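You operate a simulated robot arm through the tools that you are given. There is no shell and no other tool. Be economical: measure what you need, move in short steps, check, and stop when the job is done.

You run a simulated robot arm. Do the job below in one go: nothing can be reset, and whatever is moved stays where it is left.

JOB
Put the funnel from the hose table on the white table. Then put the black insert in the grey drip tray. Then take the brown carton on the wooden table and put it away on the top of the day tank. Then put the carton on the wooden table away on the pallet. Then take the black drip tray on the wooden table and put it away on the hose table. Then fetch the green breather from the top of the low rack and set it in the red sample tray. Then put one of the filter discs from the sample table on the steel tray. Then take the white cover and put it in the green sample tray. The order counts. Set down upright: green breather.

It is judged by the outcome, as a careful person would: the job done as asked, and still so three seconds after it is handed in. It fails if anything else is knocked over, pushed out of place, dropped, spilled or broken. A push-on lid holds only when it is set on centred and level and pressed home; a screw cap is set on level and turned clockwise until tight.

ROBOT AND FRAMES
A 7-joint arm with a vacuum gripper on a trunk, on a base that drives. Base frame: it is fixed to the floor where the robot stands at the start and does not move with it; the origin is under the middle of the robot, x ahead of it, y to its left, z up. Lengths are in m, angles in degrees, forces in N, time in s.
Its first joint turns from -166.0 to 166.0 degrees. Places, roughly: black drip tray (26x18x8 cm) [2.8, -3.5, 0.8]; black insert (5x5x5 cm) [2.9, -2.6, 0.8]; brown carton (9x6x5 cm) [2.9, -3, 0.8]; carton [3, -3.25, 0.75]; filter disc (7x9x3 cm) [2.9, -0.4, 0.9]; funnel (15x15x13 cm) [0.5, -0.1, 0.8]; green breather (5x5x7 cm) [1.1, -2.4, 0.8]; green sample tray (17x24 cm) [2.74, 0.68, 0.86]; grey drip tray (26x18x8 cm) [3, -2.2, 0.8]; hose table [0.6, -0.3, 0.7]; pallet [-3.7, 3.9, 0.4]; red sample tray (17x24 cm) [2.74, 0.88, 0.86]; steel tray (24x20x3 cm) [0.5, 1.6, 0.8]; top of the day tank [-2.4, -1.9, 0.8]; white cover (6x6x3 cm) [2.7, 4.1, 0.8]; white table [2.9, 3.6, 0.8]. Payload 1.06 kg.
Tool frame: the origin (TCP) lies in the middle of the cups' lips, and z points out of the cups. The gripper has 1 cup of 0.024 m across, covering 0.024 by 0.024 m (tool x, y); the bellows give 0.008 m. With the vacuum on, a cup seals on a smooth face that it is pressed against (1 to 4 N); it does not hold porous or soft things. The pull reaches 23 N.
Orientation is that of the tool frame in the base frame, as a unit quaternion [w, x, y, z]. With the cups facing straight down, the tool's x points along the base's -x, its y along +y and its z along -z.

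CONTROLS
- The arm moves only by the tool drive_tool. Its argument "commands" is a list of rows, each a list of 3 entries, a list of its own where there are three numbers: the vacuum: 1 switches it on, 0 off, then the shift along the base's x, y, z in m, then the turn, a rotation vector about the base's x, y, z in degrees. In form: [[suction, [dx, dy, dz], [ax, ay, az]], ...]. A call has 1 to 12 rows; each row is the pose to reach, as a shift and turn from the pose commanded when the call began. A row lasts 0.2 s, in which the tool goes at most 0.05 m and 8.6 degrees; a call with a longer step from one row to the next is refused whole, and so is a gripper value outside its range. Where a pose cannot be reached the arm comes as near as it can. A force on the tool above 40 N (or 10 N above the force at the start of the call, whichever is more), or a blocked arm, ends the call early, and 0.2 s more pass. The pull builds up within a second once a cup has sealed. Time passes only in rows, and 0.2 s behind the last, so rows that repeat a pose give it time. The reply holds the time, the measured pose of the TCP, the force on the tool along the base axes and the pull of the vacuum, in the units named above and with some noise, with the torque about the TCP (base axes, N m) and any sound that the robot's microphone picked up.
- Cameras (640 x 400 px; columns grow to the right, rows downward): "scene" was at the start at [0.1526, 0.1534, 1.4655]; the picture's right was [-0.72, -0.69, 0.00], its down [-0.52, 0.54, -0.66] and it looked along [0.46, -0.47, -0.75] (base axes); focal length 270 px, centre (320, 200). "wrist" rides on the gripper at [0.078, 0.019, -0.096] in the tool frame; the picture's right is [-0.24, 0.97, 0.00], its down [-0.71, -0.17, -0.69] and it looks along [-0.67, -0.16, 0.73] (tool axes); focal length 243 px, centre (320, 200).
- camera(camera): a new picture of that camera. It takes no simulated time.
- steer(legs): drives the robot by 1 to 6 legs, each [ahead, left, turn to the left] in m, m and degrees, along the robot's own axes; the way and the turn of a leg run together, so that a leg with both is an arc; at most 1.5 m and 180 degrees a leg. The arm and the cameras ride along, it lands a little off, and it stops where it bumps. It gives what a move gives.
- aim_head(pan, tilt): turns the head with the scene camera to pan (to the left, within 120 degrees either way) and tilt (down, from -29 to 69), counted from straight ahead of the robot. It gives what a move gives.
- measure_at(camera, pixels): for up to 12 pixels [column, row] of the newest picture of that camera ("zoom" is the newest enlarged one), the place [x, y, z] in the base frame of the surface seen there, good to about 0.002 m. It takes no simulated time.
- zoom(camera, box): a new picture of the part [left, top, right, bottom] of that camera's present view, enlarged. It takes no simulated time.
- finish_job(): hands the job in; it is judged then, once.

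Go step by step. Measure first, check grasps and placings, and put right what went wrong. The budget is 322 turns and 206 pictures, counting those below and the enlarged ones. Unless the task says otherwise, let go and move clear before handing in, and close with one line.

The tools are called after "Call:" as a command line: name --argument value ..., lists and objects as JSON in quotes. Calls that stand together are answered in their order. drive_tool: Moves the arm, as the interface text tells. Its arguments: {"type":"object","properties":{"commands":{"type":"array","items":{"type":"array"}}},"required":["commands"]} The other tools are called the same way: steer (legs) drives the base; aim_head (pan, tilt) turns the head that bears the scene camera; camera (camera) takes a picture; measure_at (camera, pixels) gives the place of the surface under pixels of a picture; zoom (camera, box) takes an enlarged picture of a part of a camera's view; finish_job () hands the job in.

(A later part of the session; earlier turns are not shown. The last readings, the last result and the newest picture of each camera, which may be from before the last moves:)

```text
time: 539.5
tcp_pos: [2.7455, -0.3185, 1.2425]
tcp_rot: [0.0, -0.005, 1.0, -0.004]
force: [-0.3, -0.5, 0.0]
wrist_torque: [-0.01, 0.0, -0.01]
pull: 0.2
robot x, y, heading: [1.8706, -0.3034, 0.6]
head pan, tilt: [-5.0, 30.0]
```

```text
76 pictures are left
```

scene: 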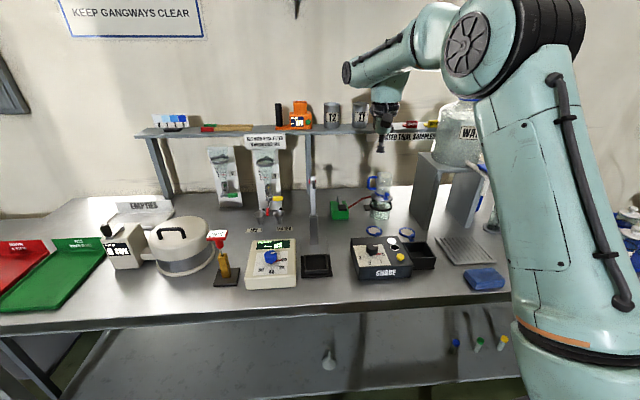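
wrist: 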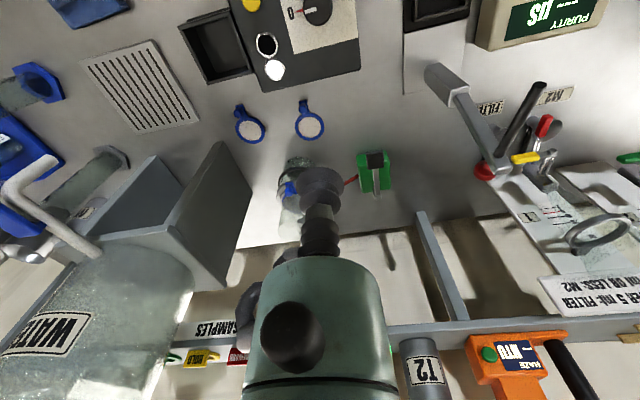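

Call:
zoom --camera "wrist" --box '[225, 90, 335, 170]'

```text
5.00 times, centred on (280, 130) of wrist
```

zoom: 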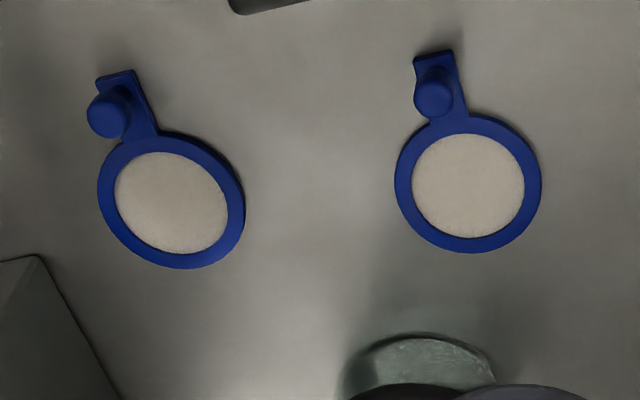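

The discs have a porous white middle and a knob on a tab. I measure the knob and ring.

Call:
measure_at --camera "zoom" --pixels '[[433, 95], [418, 95], [451, 95], [433, 78], [433, 112], [437, 60], [468, 185], [405, 185], [532, 185], [468, 125], [468, 245], [455, 85]]'

Call:
measure_at --camera "zoom" --pixels '[[107, 116], [90, 116], [125, 116], [107, 98], [107, 133], [172, 203], [105, 200], [240, 205], [172, 140], [175, 262], [140, 100], [105, 80]]'

```text
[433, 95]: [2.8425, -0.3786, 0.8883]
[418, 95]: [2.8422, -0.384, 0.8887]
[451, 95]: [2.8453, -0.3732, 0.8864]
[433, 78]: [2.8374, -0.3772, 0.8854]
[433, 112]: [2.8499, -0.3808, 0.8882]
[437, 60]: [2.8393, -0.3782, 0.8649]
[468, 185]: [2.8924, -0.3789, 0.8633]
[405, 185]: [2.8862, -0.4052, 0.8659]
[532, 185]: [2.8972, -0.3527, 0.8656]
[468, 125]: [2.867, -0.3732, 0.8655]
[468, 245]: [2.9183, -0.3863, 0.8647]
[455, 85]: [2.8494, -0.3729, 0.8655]
```

```text
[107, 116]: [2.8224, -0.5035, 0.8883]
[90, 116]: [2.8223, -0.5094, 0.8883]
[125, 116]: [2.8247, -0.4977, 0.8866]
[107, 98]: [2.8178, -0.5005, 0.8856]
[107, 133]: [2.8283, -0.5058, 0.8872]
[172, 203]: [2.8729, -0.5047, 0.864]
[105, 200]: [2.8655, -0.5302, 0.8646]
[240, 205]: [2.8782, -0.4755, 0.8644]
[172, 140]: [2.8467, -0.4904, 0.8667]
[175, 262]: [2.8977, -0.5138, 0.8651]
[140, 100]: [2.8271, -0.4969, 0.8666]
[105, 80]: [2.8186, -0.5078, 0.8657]
```

The knob is only ~13 mm, too small for the cup; I'll try the 52 mm middle of a disc. First check clearance to the jar holder and the stand.

Call:
zoom --camera "scene" --box '[330, 150, 490, 280]'

```text
3.08 times, centred on (410, 215) of scene
```

zoom: 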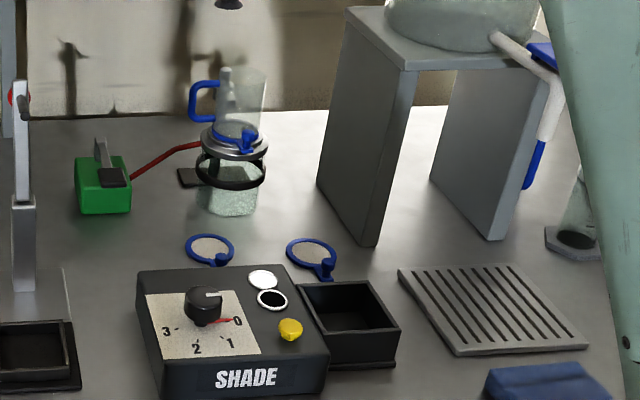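

Call:
measure_at --camera "zoom" --pixels '[[365, 240], [385, 235], [405, 60], [345, 15], [320, 185], [230, 215], [265, 150], [210, 155], [240, 75], [262, 75], [205, 90], [235, 130]]'

```text
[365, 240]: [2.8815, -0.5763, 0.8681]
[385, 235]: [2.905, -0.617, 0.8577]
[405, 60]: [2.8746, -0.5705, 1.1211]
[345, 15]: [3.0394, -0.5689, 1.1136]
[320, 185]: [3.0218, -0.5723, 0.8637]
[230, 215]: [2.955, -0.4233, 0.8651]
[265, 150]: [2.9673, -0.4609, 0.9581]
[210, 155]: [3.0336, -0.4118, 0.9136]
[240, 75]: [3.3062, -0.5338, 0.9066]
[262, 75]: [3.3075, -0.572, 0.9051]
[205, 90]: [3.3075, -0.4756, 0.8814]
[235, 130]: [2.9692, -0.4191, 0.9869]
```

Right disc is best: jar front is 7 cm away, stand far. I go to (2.884,-0.380) and descend with checks.

Call:
drive_tool --commands '[[0, [0.035, -0.015, 0], [0, 0, 0]], [0, [0.07, -0.03, 0], [0, 0, 0]], [0, [0.105, -0.045, 0], [0, 0, 0]], [0, [0.1385, -0.0615, 0], [0, 0, 0]], [0, [0.1385, -0.0615, -0.045], [0, 0, 0]], [0, [0.1385, -0.0615, -0.09], [0, 0, 0]], [0, [0.1385, -0.0615, -0.135], [0, 0, 0]], [0, [0.1385, -0.0615, -0.18], [0, 0, 0]], [0, [0.1385, -0.0615, -0.22], [0, 0, 0]], [0, [0.1385, -0.0615, -0.22], [0, 0, 0]]]'

Call:
camera --camera "wrist"

Call:
zoom --camera "scene" --box '[320, 100, 480, 280]'

```text
time: 541.7
tcp_pos: [2.886, -0.3832, 1.0211]
tcp_rot: [0.0, -0.006, 1.0, -0.004]
force: [-0.5, -0.8, 0.6]
wrist_torque: [-0.05, 0.01, 0.01]
pull: 0.0
out of reach, approached as far as the arm can: row 4
robot x, y, heading: [1.8681, -0.3015, 0.5]
head pan, tilt: [-5.0, 30.0]
```

```text
73 pictures are left
```

wrist: 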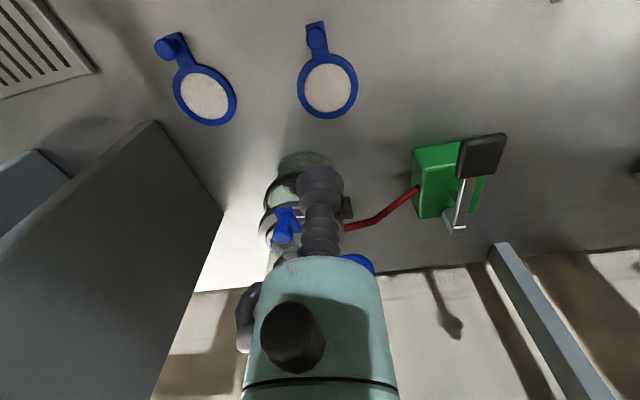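

```text
2.22 times, centred on (400, 190) of scene
```

zoom: 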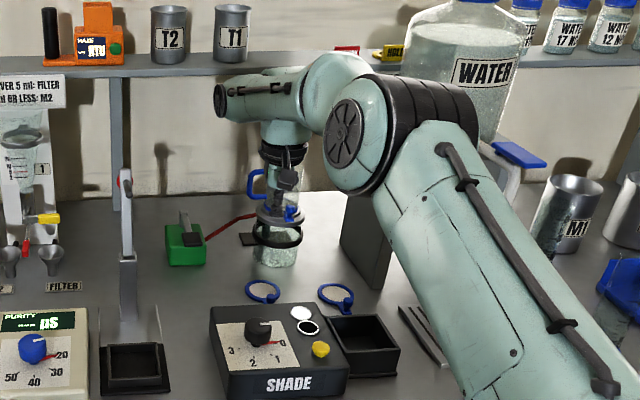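

The arm is at its reach limit and near the water jar. I raise back, bring the base 0.15 m closer and 0.15 m left.

Call:
drive_tool --commands '[[0, [0, 0, 0.045], [0, 0, 0]], [0, [0, 0, 0.09], [0, 0, 0]], [0, [0, 0, 0.135], [0, 0, 0]], [0, [0, 0, 0.18], [0, 0, 0]], [0, [-0.03, 0.01, 0.2], [0, 0, 0]], [0, [-0.07, 0.02, 0.21], [0, 0, 0]], [0, [-0.11, 0.02, 0.22], [0, 0, 0]], [0, [-0.15, 0.02, 0.22], [0, 0, 0]], [0, [-0.19, 0.02, 0.22], [0, 0, 0]], [0, [-0.23, 0.02, 0.22], [0, 0, 0]]]'

Call:
steer --legs '[[0.15, 0.15, 0]]'

```text
time: 543.9
tcp_pos: [2.6563, -0.3599, 1.2423]
tcp_rot: [-0.001, -0.005, 1.0, -0.004]
force: [0.3, 0.6, -0.6]
wrist_torque: [0.01, 0.02, 0.01]
pull: 0.0
out of reach, approached as far as the arm can: row 4
robot x, y, heading: [1.8678, -0.3037, 0.6]
head pan, tilt: [-5.0, 30.0]
```

```text
time: 545.6
tcp_pos: [2.8091, -0.2084, 1.2427]
tcp_rot: [-0.001, -0.004, 1.0, -0.005]
force: [0.1, 0.8, -0.6]
wrist_torque: [0.02, 0.0, 0.01]
pull: 0.1
robot x, y, heading: [2.0279, -0.1464, 0.4]
head pan, tilt: [-5.0, 30.0]
```

Call:
drive_tool --commands '[[0, [0.015, -0.04, 0], [0, 0, 0]], [0, [0.03, -0.08, 0], [0, 0, 0]], [0, [0.05, -0.12, 0], [0, 0, 0]], [0, [0.075, -0.16, 0], [0, 0, 0]], [0, [0.075, -0.172, -0.04], [0, 0, 0]], [0, [0.075, -0.172, -0.085], [0, 0, 0]], [0, [0.075, -0.172, -0.13], [0, 0, 0]], [0, [0.075, -0.172, -0.175], [0, 0, 0]], [0, [0.075, -0.172, -0.22], [0, 0, 0]], [0, [0.075, -0.172, -0.25], [0, 0, 0]], [0, [0.075, -0.172, -0.28], [0, 0, 0]], [0, [0.075, -0.172, -0.28], [0, 0, 0]]]'

Call:
camera --camera "wrist"

Call:
camera --camera "scene"

```text
time: 548.2
tcp_pos: [2.8827, -0.3824, 0.9641]
tcp_rot: [0.0, -0.004, 1.0, -0.004]
force: [0.6, -0.3, -0.7]
wrist_torque: [0.0, -0.03, 0.0]
pull: 0.1
robot x, y, heading: [2.0216, -0.1465, 0.3]
head pan, tilt: [-5.0, 30.0]
```

```text
71 pictures are left
```

wrist: 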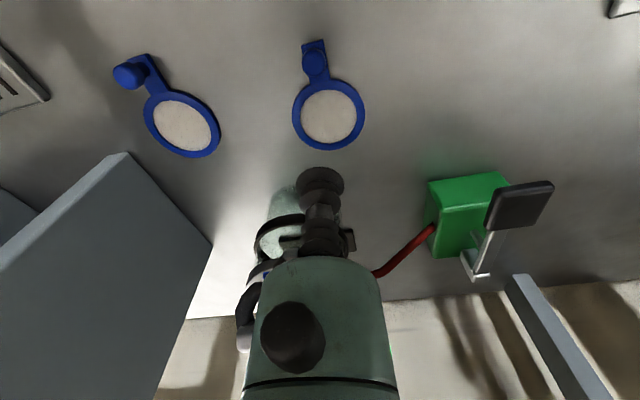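

```text
70 pictures are left
```

scene: 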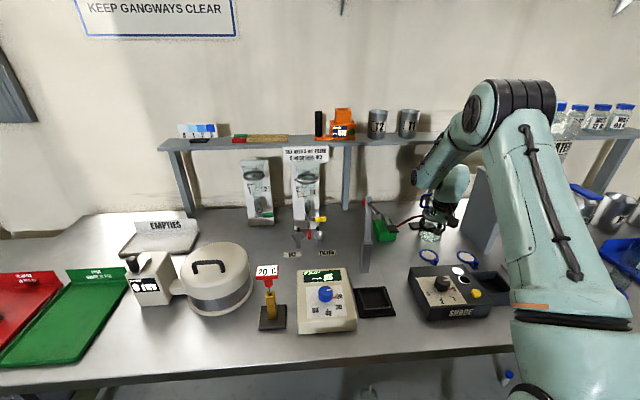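

Call:
zoom --camera "scene" --box '[390, 160, 490, 280]'

Call:
zoom --camera "wrist" --box '[230, 60, 400, 290]'

```text
3.33 times, centred on (440, 220) of scene
```

zoom: 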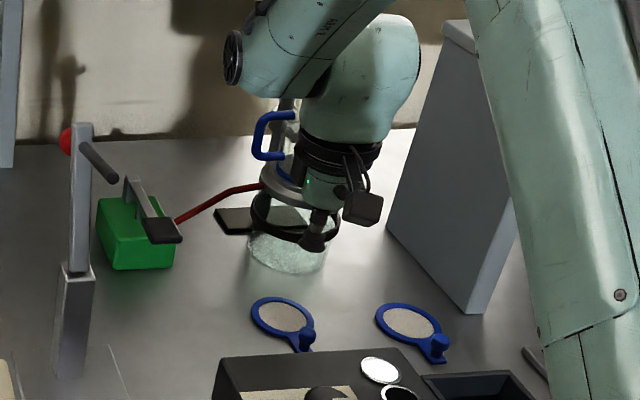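

```text
1.74 times, centred on (315, 175) of wrist
```

zoom: 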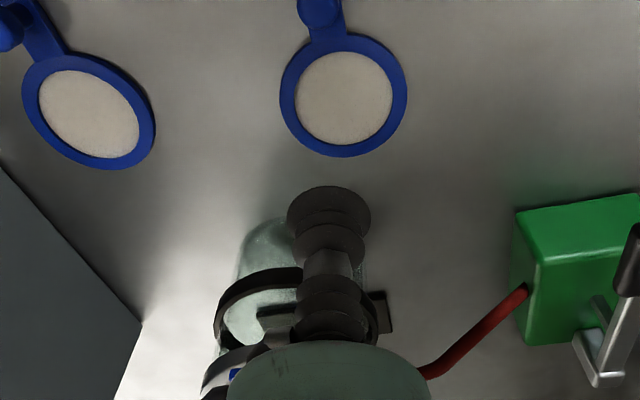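

Clearance to the jar is about 4 cm. I nudge (−2,+4 mm) and descend to 0.874.

Call:
drive_tool --commands '[[0, [-0.002, 0.004, -0.03], [0, 0, 0]], [0, [-0.002, 0.004, -0.06], [0, 0, 0]], [0, [-0.002, 0.004, -0.08], [0, 0, 0]], [0, [-0.002, 0.004, -0.088], [0, 0, 0]], [0, [-0.002, 0.004, -0.088], [0, 0, 0]]]'

Call:
camera --camera "wrist"

Call:
zoom --camera "scene" --box '[390, 160, 490, 280]'

```text
time: 549.4
tcp_pos: [2.8832, -0.3771, 0.8757]
tcp_rot: [0.0, -0.004, 1.0, -0.005]
force: [-0.5, -0.1, 0.1]
wrist_torque: [-0.02, -0.02, -0.02]
pull: 0.0
robot x, y, heading: [2.0222, -0.1454, 0.1]
head pan, tilt: [-5.0, 30.0]
```

```text
67 pictures are left
```

wrist: 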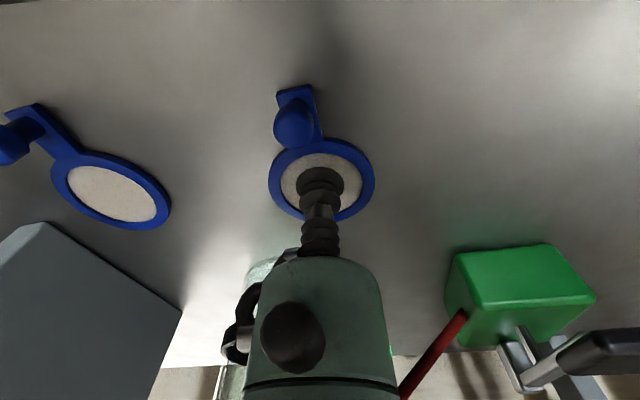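

```text
3.33 times, centred on (440, 220) of scene
```

zoom: 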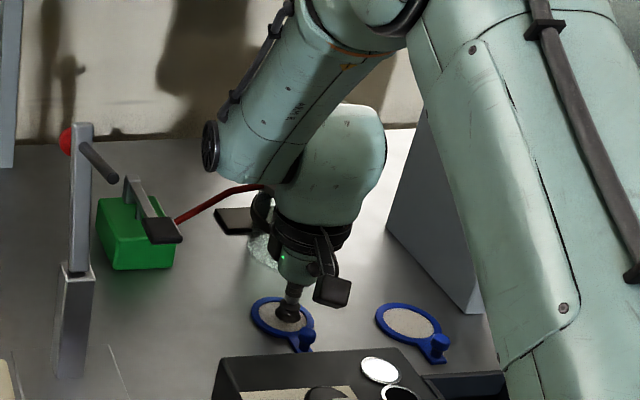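

Cup is on the disc's middle. Press with vacuum.

Call:
drive_tool --commands '[[1, [0, 0, -0.006], [0, 0, 0]], [1, [0, 0, -0.01], [0, 0, 0]], [1, [0, 0, -0.012], [0, 0, 0]], [1, [0, 0, -0.013], [0, 0, 0]], [1, [0, 0, -0.014], [0, 0, 0]], [1, [0, 0, -0.014], [0, 0, 0]], [1, [0, 0, -0.014], [0, 0, 0]], [1, [0, 0, -0.014], [0, 0, 0]]]'

```text
time: 551.2
tcp_pos: [2.8828, -0.3755, 0.8623]
tcp_rot: [0.001, -0.005, 1.0, -0.005]
force: [2.9, -2.3, 11.4]
wrist_torque: [0.09, -0.01, 0.03]
pull: 23.5
robot x, y, heading: [2.024, -0.15, 0.5]
head pan, tilt: [-5.0, 30.0]
```

Sealed (23.5 N). Lift straight up.

Call:
drive_tool --commands '[[1, [0, 0, 0.01], [0, 0, 0]], [1, [0, 0, 0.04], [0, 0, 0]], [1, [0, 0, 0.08], [0, 0, 0]], [1, [0, 0, 0.125], [0, 0, 0]], [1, [0, 0, 0.17], [0, 0, 0]], [1, [0, 0, 0.215], [0, 0, 0]], [1, [0, 0, 0.26], [0, 0, 0]], [1, [0, 0, 0.305], [0, 0, 0]], [1, [0, 0, 0.35], [0, 0, 0]], [1, [-0.01, 0.02, 0.38], [0, 0, 0]], [1, [-0.03, 0.05, 0.39], [0, 0, 0]], [1, [-0.05, 0.08, 0.4], [0, 0, 0]]]'

Call:
camera --camera "wrist"

Call:
camera --camera "scene"

```text
time: 553.8
tcp_pos: [2.8326, -0.2944, 1.2604]
tcp_rot: [-0.001, -0.004, 1.0, -0.004]
force: [0.5, -1.0, -1.9]
wrist_torque: [0.01, 0.01, 0.0]
pull: 22.8
robot x, y, heading: [2.0208, -0.1467, 0.3]
head pan, tilt: [-5.0, 30.0]
```

```text
65 pictures are left
```

wrist: 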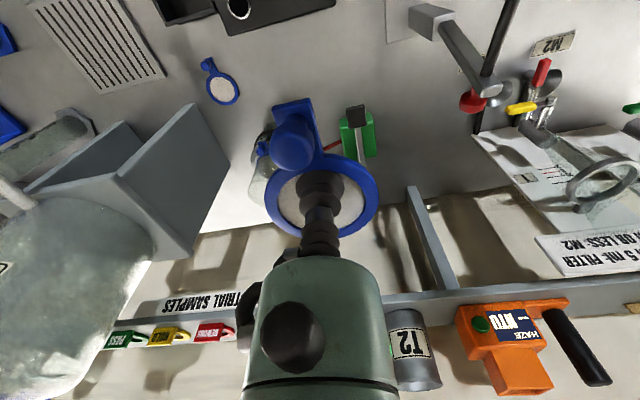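

```text
64 pictures are left
```

scene: 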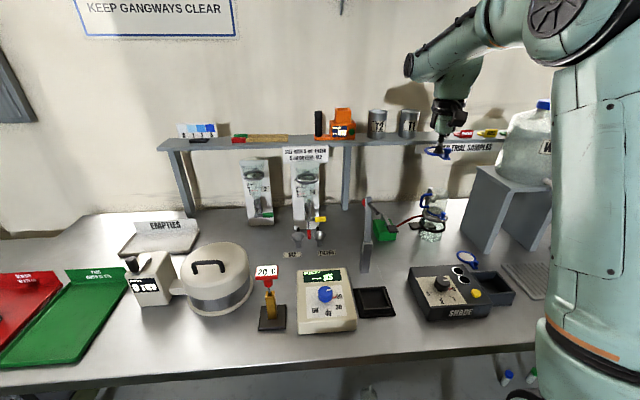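

Disc held. Retract, back up into the corridor and go to the steel tray's table.

Call:
drive_tool --commands '[[1, [-0.04, 0.02, 0], [0, 0, 0]], [1, [-0.08, 0.04, 0], [0, 0, 0]], [1, [-0.12, 0.06, 0], [0, 0, 0]], [1, [-0.16, 0.08, 0], [0, 0, 0]], [1, [-0.2, 0.1, 0], [0, 0, 0]], [1, [-0.24, 0.12, 0], [0, 0, 0]]]'

Call:
steer --legs '[[-0.45, 0, 0], [0, 1.4, -0.5], [0, 0.4, 0], [0, 0, 179]]'

Call:
aim_head --pan 0 --tilt 35

Call:
camera --camera "scene"

```text
time: 555.2
tcp_pos: [2.5956, -0.1771, 1.2643]
tcp_rot: [0.0, -0.003, 1.0, -0.005]
force: [0.8, -0.7, -0.1]
wrist_torque: [-0.03, 0.03, -0.01]
pull: 22.9
robot x, y, heading: [2.0246, -0.1465, 0.2]
head pan, tilt: [-5.0, 30.0]
```

```text
time: 573.9
tcp_pos: [1.0044, 1.683, 1.2643]
tcp_rot: [-0.004, 1.0, -0.006, 0.0]
force: [0.1, -0.4, -0.1]
wrist_torque: [-0.01, -0.01, -0.01]
pull: 23.2
robot x, y, heading: [1.5769, 1.6381, 179.0]
head pan, tilt: [-5.0, 30.0]
```

```text
time: 574.6
tcp_pos: [1.0036, 1.683, 1.2634]
tcp_rot: [-0.005, 1.0, -0.007, 0.001]
force: [0.0, -0.1, 0.1]
wrist_torque: [0.04, -0.02, -0.01]
pull: 23.1
robot x, y, heading: [1.5723, 1.6439, 178.9]
head pan, tilt: [0.0, 35.0]
```

```text
63 pictures are left
```

scene: 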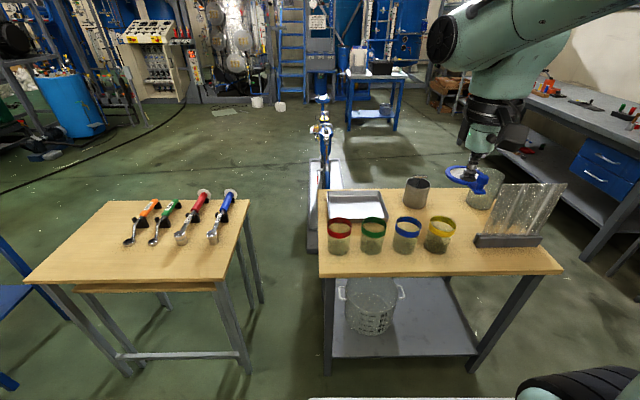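

The steel tray is at (357,205), behind the red and green jars. Zoom and measure.

Call:
zoom --camera "scene" --box '[310, 160, 510, 280]'

Call:
measure_at --camera "scene" --pixels '[[329, 191], [381, 190], [385, 215], [355, 200], [340, 212], [340, 221], [373, 220], [408, 220], [417, 182], [354, 208], [440, 218], [355, 193]]'

```text
3.20 times, centred on (410, 220) of scene
```

zoom: 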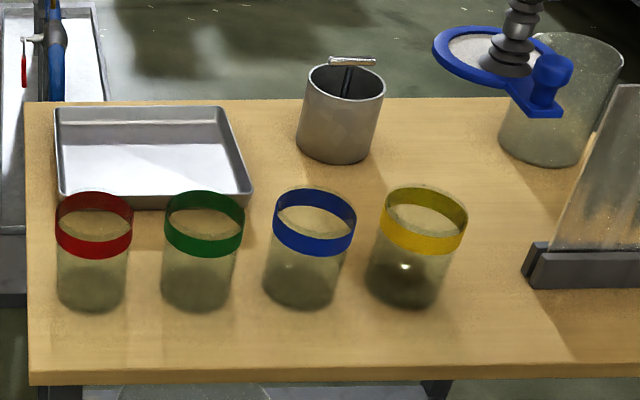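

```text
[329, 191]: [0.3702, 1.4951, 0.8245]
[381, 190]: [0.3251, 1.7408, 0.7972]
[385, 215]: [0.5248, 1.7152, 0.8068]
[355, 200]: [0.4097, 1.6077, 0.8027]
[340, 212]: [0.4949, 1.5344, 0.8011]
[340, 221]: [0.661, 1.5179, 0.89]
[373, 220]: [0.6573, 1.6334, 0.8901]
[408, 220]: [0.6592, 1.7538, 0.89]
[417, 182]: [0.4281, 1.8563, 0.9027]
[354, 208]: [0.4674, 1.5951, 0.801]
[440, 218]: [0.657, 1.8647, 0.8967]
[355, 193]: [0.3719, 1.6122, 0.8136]
```

Tray floor z 0.801, interior x 0.37–0.53, y 1.50–1.73. Target TCP (0.445,1.615). Drive 0.3 m nearer and position above.

Call:
steer --legs '[[0.3, 0, 1]]'

```text
time: 576.7
tcp_pos: [0.7009, 1.6829, 1.2642]
tcp_rot: [-0.004, 1.0, -0.003, 0.0]
force: [-0.2, 0.1, -0.3]
wrist_torque: [-0.02, -0.03, 0.03]
pull: 22.2
robot x, y, heading: [1.2722, 1.6455, 179.2]
head pan, tilt: [0.0, 35.0]
```

Call:
drive_tool --commands '[[1, [-0.04, -0.01, 0], [0, 0, 0]], [1, [-0.08, -0.02, 0], [0, 0, 0]], [1, [-0.12, -0.03, 0], [0, 0, 0]], [1, [-0.16, -0.04, 0], [0, 0, 0]], [1, [-0.2, -0.05, 0], [0, 0, 0]], [1, [-0.24, -0.06, -0.01], [0, 0, 0]], [1, [-0.256, -0.068, -0.05], [0, 0, 0]], [1, [-0.256, -0.068, -0.095], [0, 0, 0]], [1, [-0.256, -0.068, -0.14], [0, 0, 0]], [1, [-0.256, -0.068, -0.185], [0, 0, 0]], [1, [-0.256, -0.068, -0.23], [0, 0, 0]], [1, [-0.256, -0.068, -0.27], [0, 0, 0]]]'

Call:
drive_tool --commands '[[1, [0, 0, -0.045], [0, 0, 0]], [1, [0, 0, -0.09], [0, 0, 0]], [1, [0, 0, -0.12], [0, 0, 0]], [1, [0, 0, -0.14], [0, 0, 0]], [1, [0, 0, -0.14], [0, 0, 0]]]'

Call:
camera --camera "wrist"

Call:
camera --camera "scene"

```text
time: 579.3
tcp_pos: [0.4434, 1.6172, 0.9921]
tcp_rot: [-0.005, 1.0, -0.003, 0.0]
force: [-0.1, -0.6, -0.1]
wrist_torque: [0.0, -0.03, -0.02]
pull: 22.2
robot x, y, heading: [1.2715, 1.6457, 179.1]
head pan, tilt: [0.0, 35.0]
```

```text
time: 580.5
tcp_pos: [0.4471, 1.6147, 0.852]
tcp_rot: [-0.005, 1.0, -0.003, -0.001]
force: [-1.0, -0.3, -0.1]
wrist_torque: [0.02, -0.03, 0.03]
pull: 22.5
robot x, y, heading: [1.2761, 1.6431, 179.1]
head pan, tilt: [0.0, 35.0]
```

```text
61 pictures are left
```

wrist: 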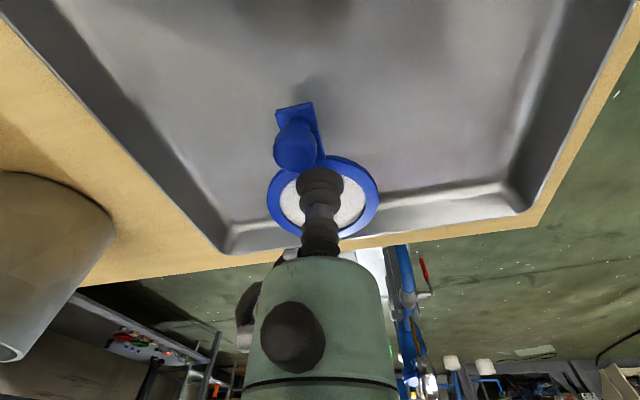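

```text
60 pictures are left
```

scene: 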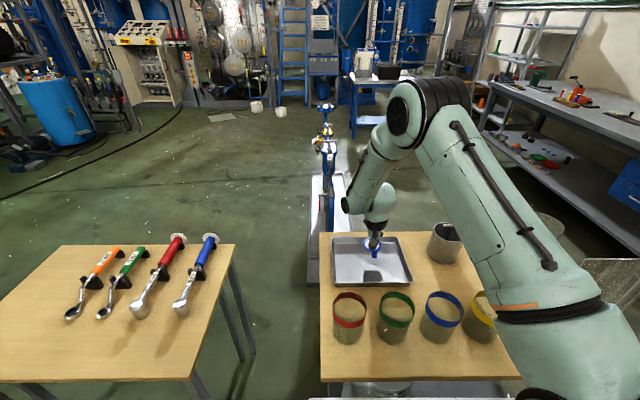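

Good; shift 1 cm toward me to centre and lower to contact.

Call:
drive_tool --commands '[[1, [0.01, 0, -0.025], [0, 0, 0]], [1, [0.01, 0, -0.037], [0, 0, 0]], [1, [0.01, 0, -0.043], [0, 0, 0]], [1, [0.01, 0, -0.046], [0, 0, 0]], [1, [0.01, 0, -0.048], [0, 0, 0]], [1, [0.01, 0, -0.049], [0, 0, 0]], [1, [0.01, 0, -0.049], [0, 0, 0]]]'

```text
time: 582.1
tcp_pos: [0.4538, 1.6148, 0.8064]
tcp_rot: [-0.005, 1.0, -0.003, 0.0]
force: [-0.5, -0.8, 13.0]
wrist_torque: [-0.08, 0.01, 0.01]
pull: 22.7
robot x, y, heading: [1.2659, 1.6459, 179.4]
head pan, tilt: [0.0, 35.0]
```

Contact (13 N). Release and rise.

Call:
drive_tool --commands '[[1, [0, 0, 0.002], [0, 0, 0]], [0, [0, 0, 0.002], [0, 0, 0]], [0, [0, 0, 0.002], [0, 0, 0]], [0, [0, 0, 0.003], [0, 0, 0]], [0, [0, 0, 0.015], [0, 0, 0]], [0, [0, 0, 0.055], [0, 0, 0]], [0, [0, 0, 0.1], [0, 0, 0]], [0, [0, 0, 0.145], [0, 0, 0]], [0, [0, 0, 0.19], [0, 0, 0]], [0, [0, 0, 0.235], [0, 0, 0]], [0, [0.01, 0, 0.28], [0, 0, 0]], [0, [0.02, 0, 0.325], [0, 0, 0]]]'

Call:
camera --camera "wrist"

Call:
zoom --camera "scene" --box '[310, 200, 470, 320]'

```text
time: 584.7
tcp_pos: [0.4748, 1.6128, 1.1295]
tcp_rot: [-0.005, 1.0, -0.003, 0.001]
force: [1.0, -0.3, -0.2]
wrist_torque: [-0.03, -0.01, -0.02]
pull: 0.1
robot x, y, heading: [1.271, 1.6421, 179.5]
head pan, tilt: [0.0, 35.0]
```

```text
59 pictures are left
```

wrist: 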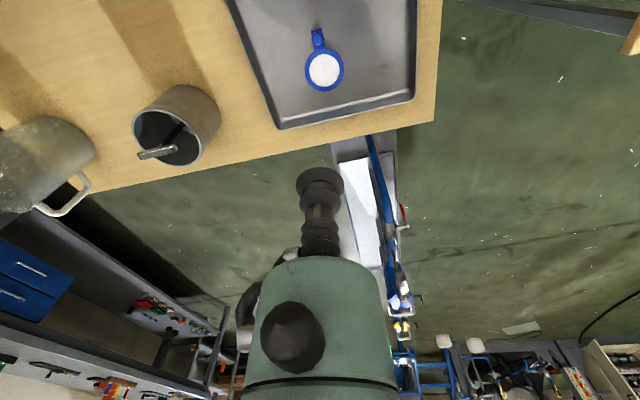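

```text
3.33 times, centred on (390, 260) of scene
```

zoom: 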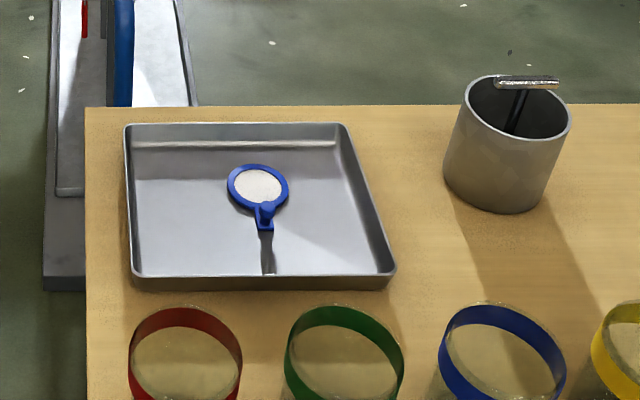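

Disc lies in the steel tray. Last item: white cover on the white table. Retract, turn around, go there.

Call:
drive_tool --commands '[[0, [0.04, 0.01, 0.02], [0, 0, 0]], [0, [0.08, 0.02, 0.04], [0, 0, 0]], [0, [0.12, 0.03, 0.06], [0, 0, 0]], [0, [0.16, 0.04, 0.08], [0, 0, 0]], [0, [0.2, 0.05, 0.1], [0, 0, 0]], [0, [0.22, 0.05, 0.12], [0, 0, 0]]]'

Call:
steer --legs '[[-0.3, 0, 0], [0, 0, -179], [0, 1.45, 0], [0.1, 0.45, 0]]'

```text
time: 586.1
tcp_pos: [0.6939, 1.6632, 1.248]
tcp_rot: [-0.005, 1.0, -0.003, 0.0]
force: [-0.7, 0.8, -0.7]
wrist_torque: [-0.01, -0.06, -0.02]
pull: 0.2
robot x, y, heading: [1.2715, 1.6451, 179.7]
head pan, tilt: [0.0, 35.0]
```

```text
time: 604.4
tcp_pos: [2.0958, 3.5702, 1.2493]
tcp_rot: [0.001, -0.045, 0.999, -0.004]
force: [0.5, -1.0, 0.7]
wrist_torque: [0.02, 0.0, 0.02]
pull: 0.0
robot x, y, heading: [1.5187, 3.5339, 4.8]
head pan, tilt: [0.0, 35.0]
```

Call:
steer --legs '[[0.45, 0.05, -4.5]]'

Call:
aim_head --pan 15 --tilt 45

Call:
camera --camera "scene"

```text
time: 607.1
tcp_pos: [2.5419, 3.6036, 1.2489]
tcp_rot: [0.001, -0.01, 1.0, -0.004]
force: [0.2, -0.7, -0.7]
wrist_torque: [0.0, 0.01, 0.0]
pull: 0.0
robot x, y, heading: [1.9643, 3.6054, 0.8]
head pan, tilt: [0.0, 35.0]
```

```text
time: 607.9
tcp_pos: [2.5414, 3.6036, 1.2492]
tcp_rot: [0.0, -0.01, 1.0, -0.004]
force: [0.8, 0.3, 0.2]
wrist_torque: [0.0, 0.04, -0.02]
pull: 0.0
robot x, y, heading: [1.9672, 3.6069, 1.1]
head pan, tilt: [15.0, 45.0]
```

```text
57 pictures are left
```

scene: 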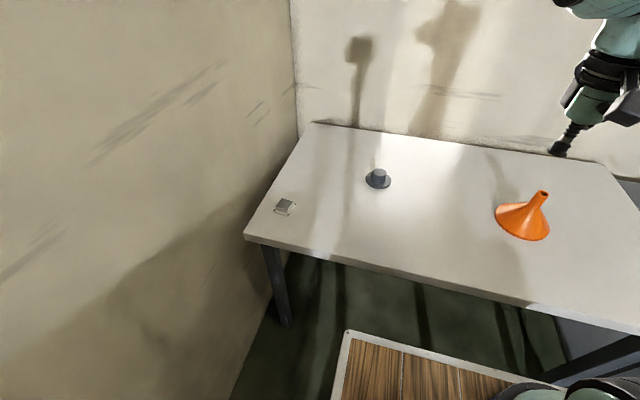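

The funnel still stands. The cover is at (285,206). Zoom.

Call:
zoom --camera "scene" --box '[260, 185, 310, 225]'

```text
10.00 times, centred on (285, 205) of scene
```

zoom: 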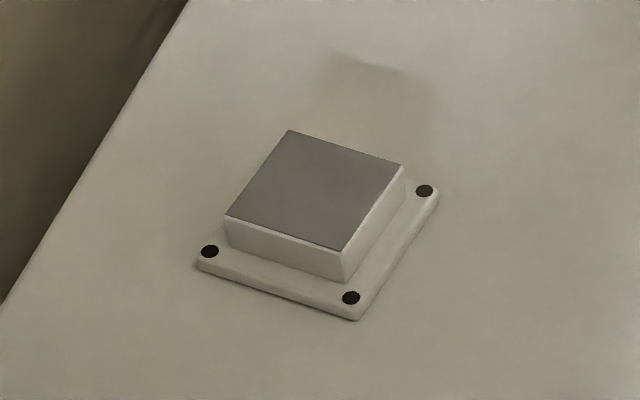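

Call:
measure_at --camera "zoom" --pixels '[[290, 133], [402, 168], [342, 248], [228, 217], [315, 190], [350, 315], [200, 262], [435, 190], [60, 240], [450, 300]]'

```text
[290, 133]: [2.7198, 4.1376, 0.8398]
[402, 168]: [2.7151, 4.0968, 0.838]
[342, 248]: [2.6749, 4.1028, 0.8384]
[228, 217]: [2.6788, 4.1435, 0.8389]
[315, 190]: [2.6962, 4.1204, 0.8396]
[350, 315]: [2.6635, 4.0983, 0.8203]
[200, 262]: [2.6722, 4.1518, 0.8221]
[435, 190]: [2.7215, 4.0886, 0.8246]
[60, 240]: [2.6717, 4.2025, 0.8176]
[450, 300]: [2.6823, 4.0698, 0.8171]
```

Call:
measure_at --camera "scene" --pixels '[[200, 150], [270, 120], [230, 230], [250, 150]]'

```text
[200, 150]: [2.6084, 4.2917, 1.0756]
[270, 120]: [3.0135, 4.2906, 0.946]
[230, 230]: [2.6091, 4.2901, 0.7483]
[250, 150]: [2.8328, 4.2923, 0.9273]
```

Wall is at y 4.29, cover centre (2.697,4.120), z 0.839; clearance suffices. Move above at height.

Call:
drive_tool --commands '[[0, [0.013, 0.043, 0], [0, 0, 0]], [0, [0.026, 0.086, 0], [0, 0, 0]], [0, [0.039, 0.129, 0], [0, 0, 0]], [0, [0.052, 0.172, 0], [0, 0, 0]], [0, [0.065, 0.215, 0], [0, 0, 0]], [0, [0.078, 0.258, 0], [0, 0, 0]], [0, [0.091, 0.301, 0], [0, 0, 0]], [0, [0.104, 0.344, 0], [0, 0, 0]], [0, [0.117, 0.387, 0], [0, 0, 0]], [0, [0.13, 0.43, 0], [0, 0, 0]], [0, [0.143, 0.473, 0], [0, 0, 0]], [0, [0.1555, 0.5155, 0], [0, 0, 0]]]'

Call:
camera --camera "scene"

Call:
camera --camera "wrist"

```text
time: 610.5
tcp_pos: [2.6973, 4.1146, 1.2511]
tcp_rot: [0.002, -0.008, 1.0, -0.003]
force: [-0.8, -2.2, 2.3]
wrist_torque: [0.21, -0.02, 0.01]
pull: 0.1
robot x, y, heading: [1.9655, 3.6063, 0.6]
head pan, tilt: [15.0, 45.0]
```

```text
55 pictures are left
```

scene: 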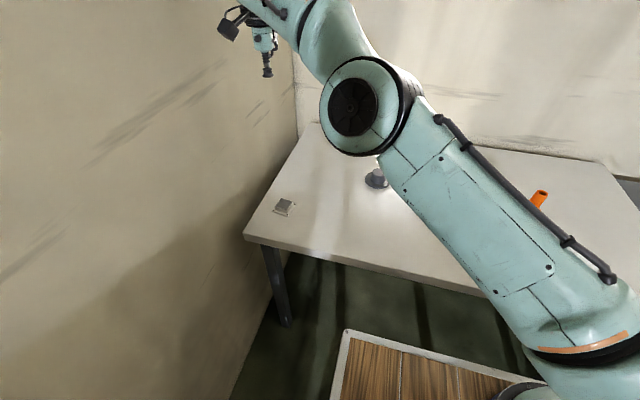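

```text
54 pictures are left
```

wrist: 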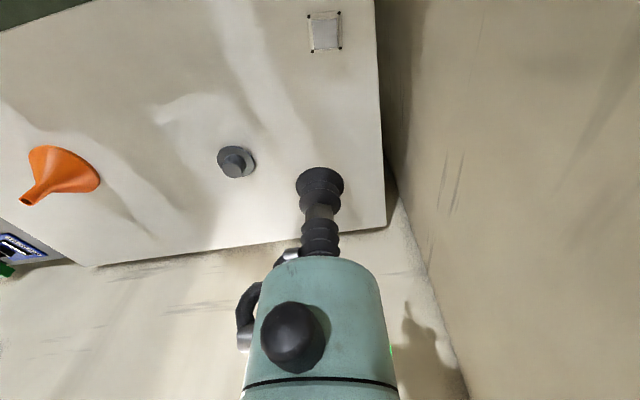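

There's a slight side force (−2.2 N, torque 0.21): something may touch the wall. I measure the wrist parts.

Call:
measure_at --camera "scene" --pixels '[[228, 28], [240, 10], [262, 40], [267, 70], [255, 12], [222, 30], [300, 30]]'

Call:
drive_tool --commands '[[0, [0, 0, 0], [0, 0, 0]], [0, [0, 0, 0], [0, 0, 0]]]'

Call:
zoom --camera "scene" --box '[180, 0, 340, 100]'

```text
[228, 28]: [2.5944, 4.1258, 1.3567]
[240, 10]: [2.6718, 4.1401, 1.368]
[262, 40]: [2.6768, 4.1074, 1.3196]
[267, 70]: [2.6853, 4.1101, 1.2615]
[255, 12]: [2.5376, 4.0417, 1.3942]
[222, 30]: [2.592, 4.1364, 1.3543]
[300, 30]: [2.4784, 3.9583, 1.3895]
```

```text
time: 611.1
tcp_pos: [2.6953, 4.1204, 1.2457]
tcp_rot: [0.0, -0.01, 1.0, -0.004]
force: [-0.2, -0.9, 0.3]
wrist_torque: [-0.01, 0.0, -0.02]
pull: 0.0
robot x, y, heading: [1.9653, 3.6076, 0.9]
head pan, tilt: [15.0, 45.0]
```

```text
4.00 times, centred on (260, 50) of scene
```

zoom: 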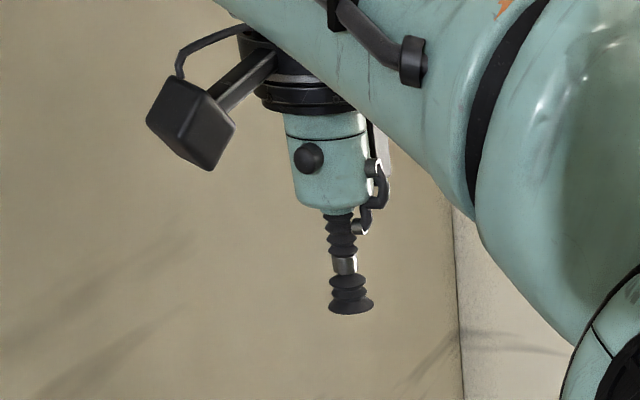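

Just a dynamic transient; all settled and clear of the wall. Descend.

Call:
drive_tool --commands '[[0, [0.001, 0, -0.04], [0, 0, 0]], [0, [0.001, 0, -0.08], [0, 0, 0]], [0, [0.001, 0, -0.12], [0, 0, 0]], [0, [0.001, 0, -0.16], [0, 0, 0]], [0, [0.001, 0, -0.2], [0, 0, 0]], [0, [0.001, 0, -0.24], [0, 0, 0]], [0, [0.001, 0, -0.28], [0, 0, 0]], [0, [0.001, 0, -0.32], [0, 0, 0]], [0, [0.001, 0, -0.35], [0, 0, 0]], [0, [0.001, 0, -0.375], [0, 0, 0]], [0, [0.001, 0, -0.375], [0, 0, 0]]]'

Call:
camera --camera "wrist"

```text
time: 613.5
tcp_pos: [2.6979, 4.1219, 0.872]
tcp_rot: [0.0, -0.01, 1.0, -0.005]
force: [0.5, -0.5, -0.2]
wrist_torque: [-0.01, 0.01, -0.03]
pull: 0.0
robot x, y, heading: [1.9677, 3.6103, 0.9]
head pan, tilt: [15.0, 45.0]
```

```text
52 pictures are left
```

wrist: 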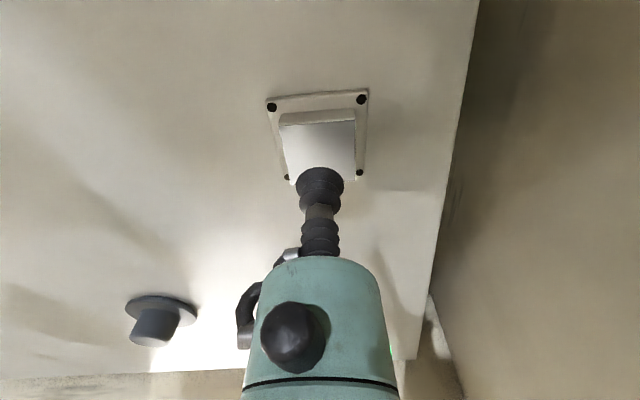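

Aligned. Press with vacuum.

Call:
drive_tool --commands '[[1, [-0.001, -0.001, -0.018], [0, 0, 0]], [1, [-0.001, -0.001, -0.028], [0, 0, 0]], [1, [-0.001, -0.001, -0.032], [0, 0, 0]], [1, [-0.001, -0.001, -0.034], [0, 0, 0]], [1, [-0.001, -0.001, -0.035], [0, 0, 0]], [1, [-0.001, -0.001, -0.035], [0, 0, 0]], [1, [-0.001, -0.001, -0.035], [0, 0, 0]]]'

```text
time: 615.1
tcp_pos: [2.6954, 4.119, 0.8408]
tcp_rot: [0.001, -0.01, 1.0, -0.004]
force: [2.6, 6.6, 15.8]
wrist_torque: [0.02, 0.03, 0.01]
pull: 23.3
robot x, y, heading: [1.9624, 3.6099, 1.1]
head pan, tilt: [15.0, 45.0]
```

Call:
drive_tool --commands '[[1, [0, 0, 0.01], [0, 0, 0]], [1, [0, 0, 0.04], [0, 0, 0]], [1, [0, 0, 0.085], [0, 0, 0]], [1, [0, 0, 0.13], [0, 0, 0]], [1, [0, 0, 0.175], [0, 0, 0]], [1, [0, 0, 0.22], [0, 0, 0]], [1, [0, 0, 0.265], [0, 0, 0]], [1, [0, 0, 0.31], [0, 0, 0]], [1, [-0.005, -0.01, 0.355], [0, 0, 0]], [1, [-0.01, -0.03, 0.395], [0, 0, 0]], [1, [-0.02, -0.07, 0.41], [0, 0, 0]], [1, [-0.03, -0.11, 0.41], [0, 0, 0]]]'

Call:
drive_tool --commands '[[1, [-0.013, -0.043, 0], [0, 0, 0]], [1, [-0.026, -0.086, 0], [0, 0, 0]], [1, [-0.039, -0.129, 0], [0, 0, 0]], [1, [-0.052, -0.172, 0], [0, 0, 0]], [1, [-0.065, -0.215, 0], [0, 0, 0]], [1, [-0.078, -0.258, 0], [0, 0, 0]], [1, [-0.091, -0.301, 0], [0, 0, 0]], [1, [-0.104, -0.344, 0], [0, 0, 0]], [1, [-0.12, -0.387, 0], [0, 0, 0]], [1, [-0.14, -0.41, 0], [0, 0, 0]]]'

Call:
camera --camera "wrist"

```text
time: 617.7
tcp_pos: [2.6657, 4.0077, 1.2521]
tcp_rot: [0.0, -0.01, 1.0, -0.005]
force: [0.4, 0.6, -3.4]
wrist_torque: [-0.06, 0.0, 0.01]
pull: 23.4
robot x, y, heading: [1.9619, 3.607, 0.9]
head pan, tilt: [15.0, 45.0]
```

```text
time: 619.9
tcp_pos: [2.5265, 3.598, 1.2461]
tcp_rot: [0.0, -0.009, 1.0, -0.005]
force: [0.0, -0.2, -3.0]
wrist_torque: [0.0, 0.04, 0.01]
pull: 22.8
robot x, y, heading: [1.9621, 3.6072, 0.9]
head pan, tilt: [15.0, 45.0]
```

```text
51 pictures are left
```

wrist: 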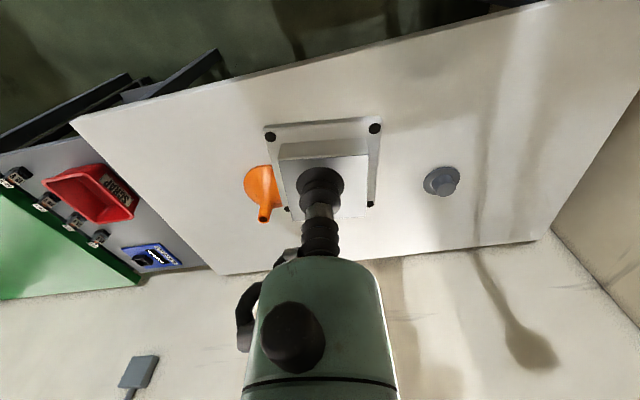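

Held. Back up and drive right along the corridor.

Call:
steer --legs '[[-0.45, 0, -1], [0, -1.4, 0]]'

```text
time: 622.2
tcp_pos: [2.2237, 3.5263, 1.245]
tcp_rot: [-0.001, 0.036, 0.999, -0.005]
force: [-0.9, -0.2, -2.8]
wrist_torque: [0.03, 0.02, 0.0]
pull: 22.4
robot x, y, heading: [1.6622, 3.5879, -4.3]
head pan, tilt: [15.0, 45.0]
stopped in leg 1: the robot was blocked; the commanded pose is now the measured one
```

Blocked behind at y≈3.6 (something at the rear corner). I look behind.

Call:
aim_head --pan 120 --tilt 50

Call:
camera --camera "scene"

```text
time: 624.0
tcp_pos: [2.2245, 3.5261, 1.246]
tcp_rot: [-0.001, 0.036, 0.999, -0.005]
force: [-0.3, -0.1, -2.8]
wrist_torque: [0.01, 0.0, 0.03]
pull: 22.8
robot x, y, heading: [1.6625, 3.5846, -4.6]
head pan, tilt: [120.0, 50.0]
```

```text
50 pictures are left
```

scene: 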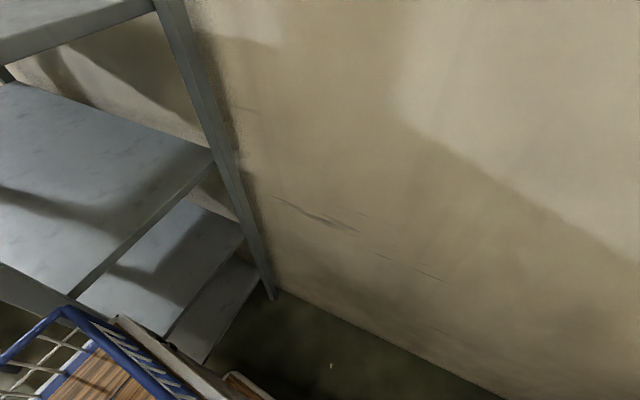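

The rear-left corner met the empty wall shelf. I ease forward, then go right.

Call:
steer --legs '[[0.06, 0, 0], [0, -0.5, 4.5], [-0.05, -0.9, 0]]'

```text
time: 631.9
tcp_pos: [2.2042, 2.1609, 1.2464]
tcp_rot: [0.0, 0.012, 1.0, -0.005]
force: [0.4, -0.4, -2.8]
wrist_torque: [0.0, 0.0, -0.01]
pull: 22.9
robot x, y, heading: [1.6434, 2.1953, -1.8]
head pan, tilt: [120.0, 50.0]
```

Call:
steer --legs '[[0.05, -1.4, 1.5]]'

Call:
aim_head --pan -5 --tilt 38

Call:
camera --camera "scene"

```text
time: 639.1
tcp_pos: [2.2315, 0.7111, 1.2463]
tcp_rot: [-0.001, -0.001, 1.0, -0.005]
force: [0.6, 0.5, -2.6]
wrist_torque: [0.01, -0.01, 0.0]
pull: 23.0
robot x, y, heading: [1.6735, 0.73, -0.1]
head pan, tilt: [120.0, 50.0]
```

```text
time: 641.2
tcp_pos: [2.2329, 0.7096, 1.244]
tcp_rot: [0.0, -0.001, 1.0, -0.005]
force: [-0.7, 0.9, -2.5]
wrist_torque: [-0.02, -0.01, 0.0]
pull: 23.2
robot x, y, heading: [1.6735, 0.7295, 0.0]
head pan, tilt: [-5.0, 38.0]
```

```text
49 pictures are left
```

scene: 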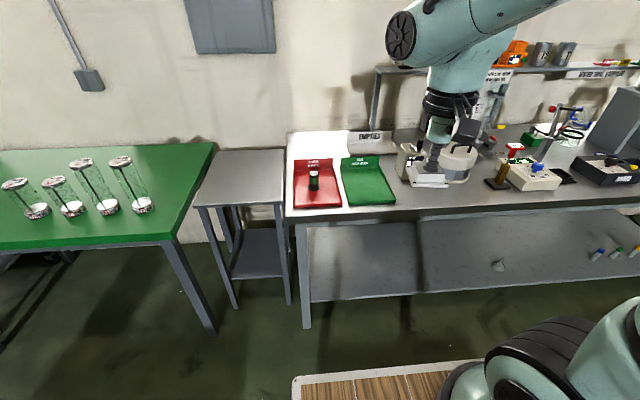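

Breather still upright. I measure the green tray at (368,180).

Call:
measure_at --camera "scene" --pixels '[[342, 161], [380, 160], [350, 203], [393, 199], [368, 182], [360, 175], [375, 192], [400, 178], [435, 185]]'

Call:
steer --legs '[[0.2, 0, 0]]'

```text
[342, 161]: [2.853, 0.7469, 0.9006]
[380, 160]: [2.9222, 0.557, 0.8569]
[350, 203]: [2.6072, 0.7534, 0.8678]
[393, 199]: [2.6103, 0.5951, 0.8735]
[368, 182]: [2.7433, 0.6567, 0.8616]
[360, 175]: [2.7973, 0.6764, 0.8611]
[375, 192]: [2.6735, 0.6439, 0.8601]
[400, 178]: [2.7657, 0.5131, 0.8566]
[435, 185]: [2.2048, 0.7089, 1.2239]
```

```text
time: 642.8
tcp_pos: [2.4339, 0.7144, 1.2454]
tcp_rot: [-0.001, -0.005, 1.0, -0.005]
force: [0.0, -0.7, -3.5]
wrist_torque: [0.0, 0.04, -0.02]
pull: 23.1
robot x, y, heading: [1.8708, 0.7332, 0.4]
head pan, tilt: [-5.0, 38.0]
```

Target (2.735,0.672), floor 0.861, release TCP z≈0.885. Move over and down.

Call:
drive_tool --commands '[[1, [0.045, -0.007, 0], [0, 0, 0]], [1, [0.09, -0.014, 0], [0, 0, 0]], [1, [0.135, -0.021, 0], [0, 0, 0]], [1, [0.18, -0.028, 0], [0, 0, 0]], [1, [0.225, -0.035, 0], [0, 0, 0]], [1, [0.27, -0.042, -0.01], [0, 0, 0]], [1, [0.301, -0.042, -0.04], [0, 0, 0]], [1, [0.301, -0.042, -0.085], [0, 0, 0]], [1, [0.301, -0.042, -0.13], [0, 0, 0]], [1, [0.301, -0.042, -0.175], [0, 0, 0]], [1, [0.301, -0.042, -0.22], [0, 0, 0]], [1, [0.301, -0.042, -0.26], [0, 0, 0]]]'

Call:
drive_tool --commands '[[1, [0, 0, -0.03], [0, 0, 0]], [1, [0, 0, -0.06], [0, 0, 0]], [1, [0, 0, -0.06], [0, 0, 0]]]'

Call:
camera --camera "wrist"

Call:
camera --camera "scene"

```text
time: 645.4
tcp_pos: [2.7374, 0.6755, 0.9855]
tcp_rot: [0.0, -0.004, 1.0, -0.005]
force: [-0.2, -0.5, -2.9]
wrist_torque: [-0.01, 0.0, -0.01]
pull: 22.8
robot x, y, heading: [1.8754, 0.7295, 0.3]
head pan, tilt: [-5.0, 38.0]
```

```text
time: 646.2
tcp_pos: [2.7344, 0.6739, 0.9255]
tcp_rot: [0.0, -0.004, 1.0, -0.005]
force: [-0.3, 0.0, -2.3]
wrist_torque: [0.0, 0.0, 0.01]
pull: 22.6
robot x, y, heading: [1.8707, 0.7281, 0.2]
head pan, tilt: [-5.0, 38.0]
```

```text
48 pictures are left
```

wrist: 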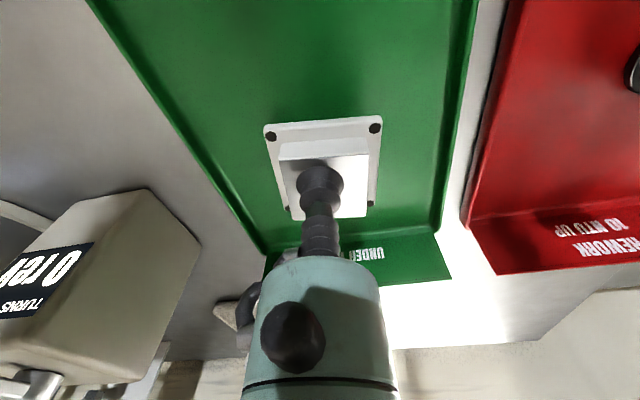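

```text
47 pictures are left
```

scene: 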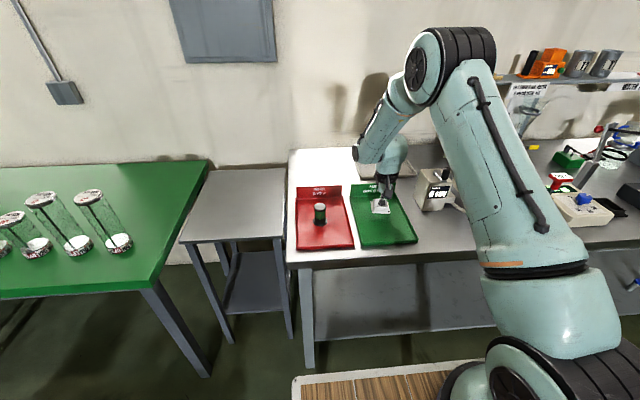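

Well inside the green tray. Lower to contact.

Call:
drive_tool --commands '[[1, [-0.005, 0, -0.02], [0, 0, 0]], [1, [-0.005, 0, -0.032], [0, 0, 0]], [1, [-0.005, 0, -0.037], [0, 0, 0]], [1, [-0.005, 0, -0.04], [0, 0, 0]], [1, [-0.005, 0, -0.042], [0, 0, 0]], [1, [-0.005, 0, -0.042], [0, 0, 0]]]'

```text
time: 647.6
tcp_pos: [2.7305, 0.6735, 0.8823]
tcp_rot: [0.0, -0.005, 1.0, -0.004]
force: [-4.4, -4.6, 14.6]
wrist_torque: [0.06, -0.05, 0.01]
pull: 23.0
robot x, y, heading: [1.8738, 0.7312, 0.4]
head pan, tilt: [-5.0, 38.0]
```

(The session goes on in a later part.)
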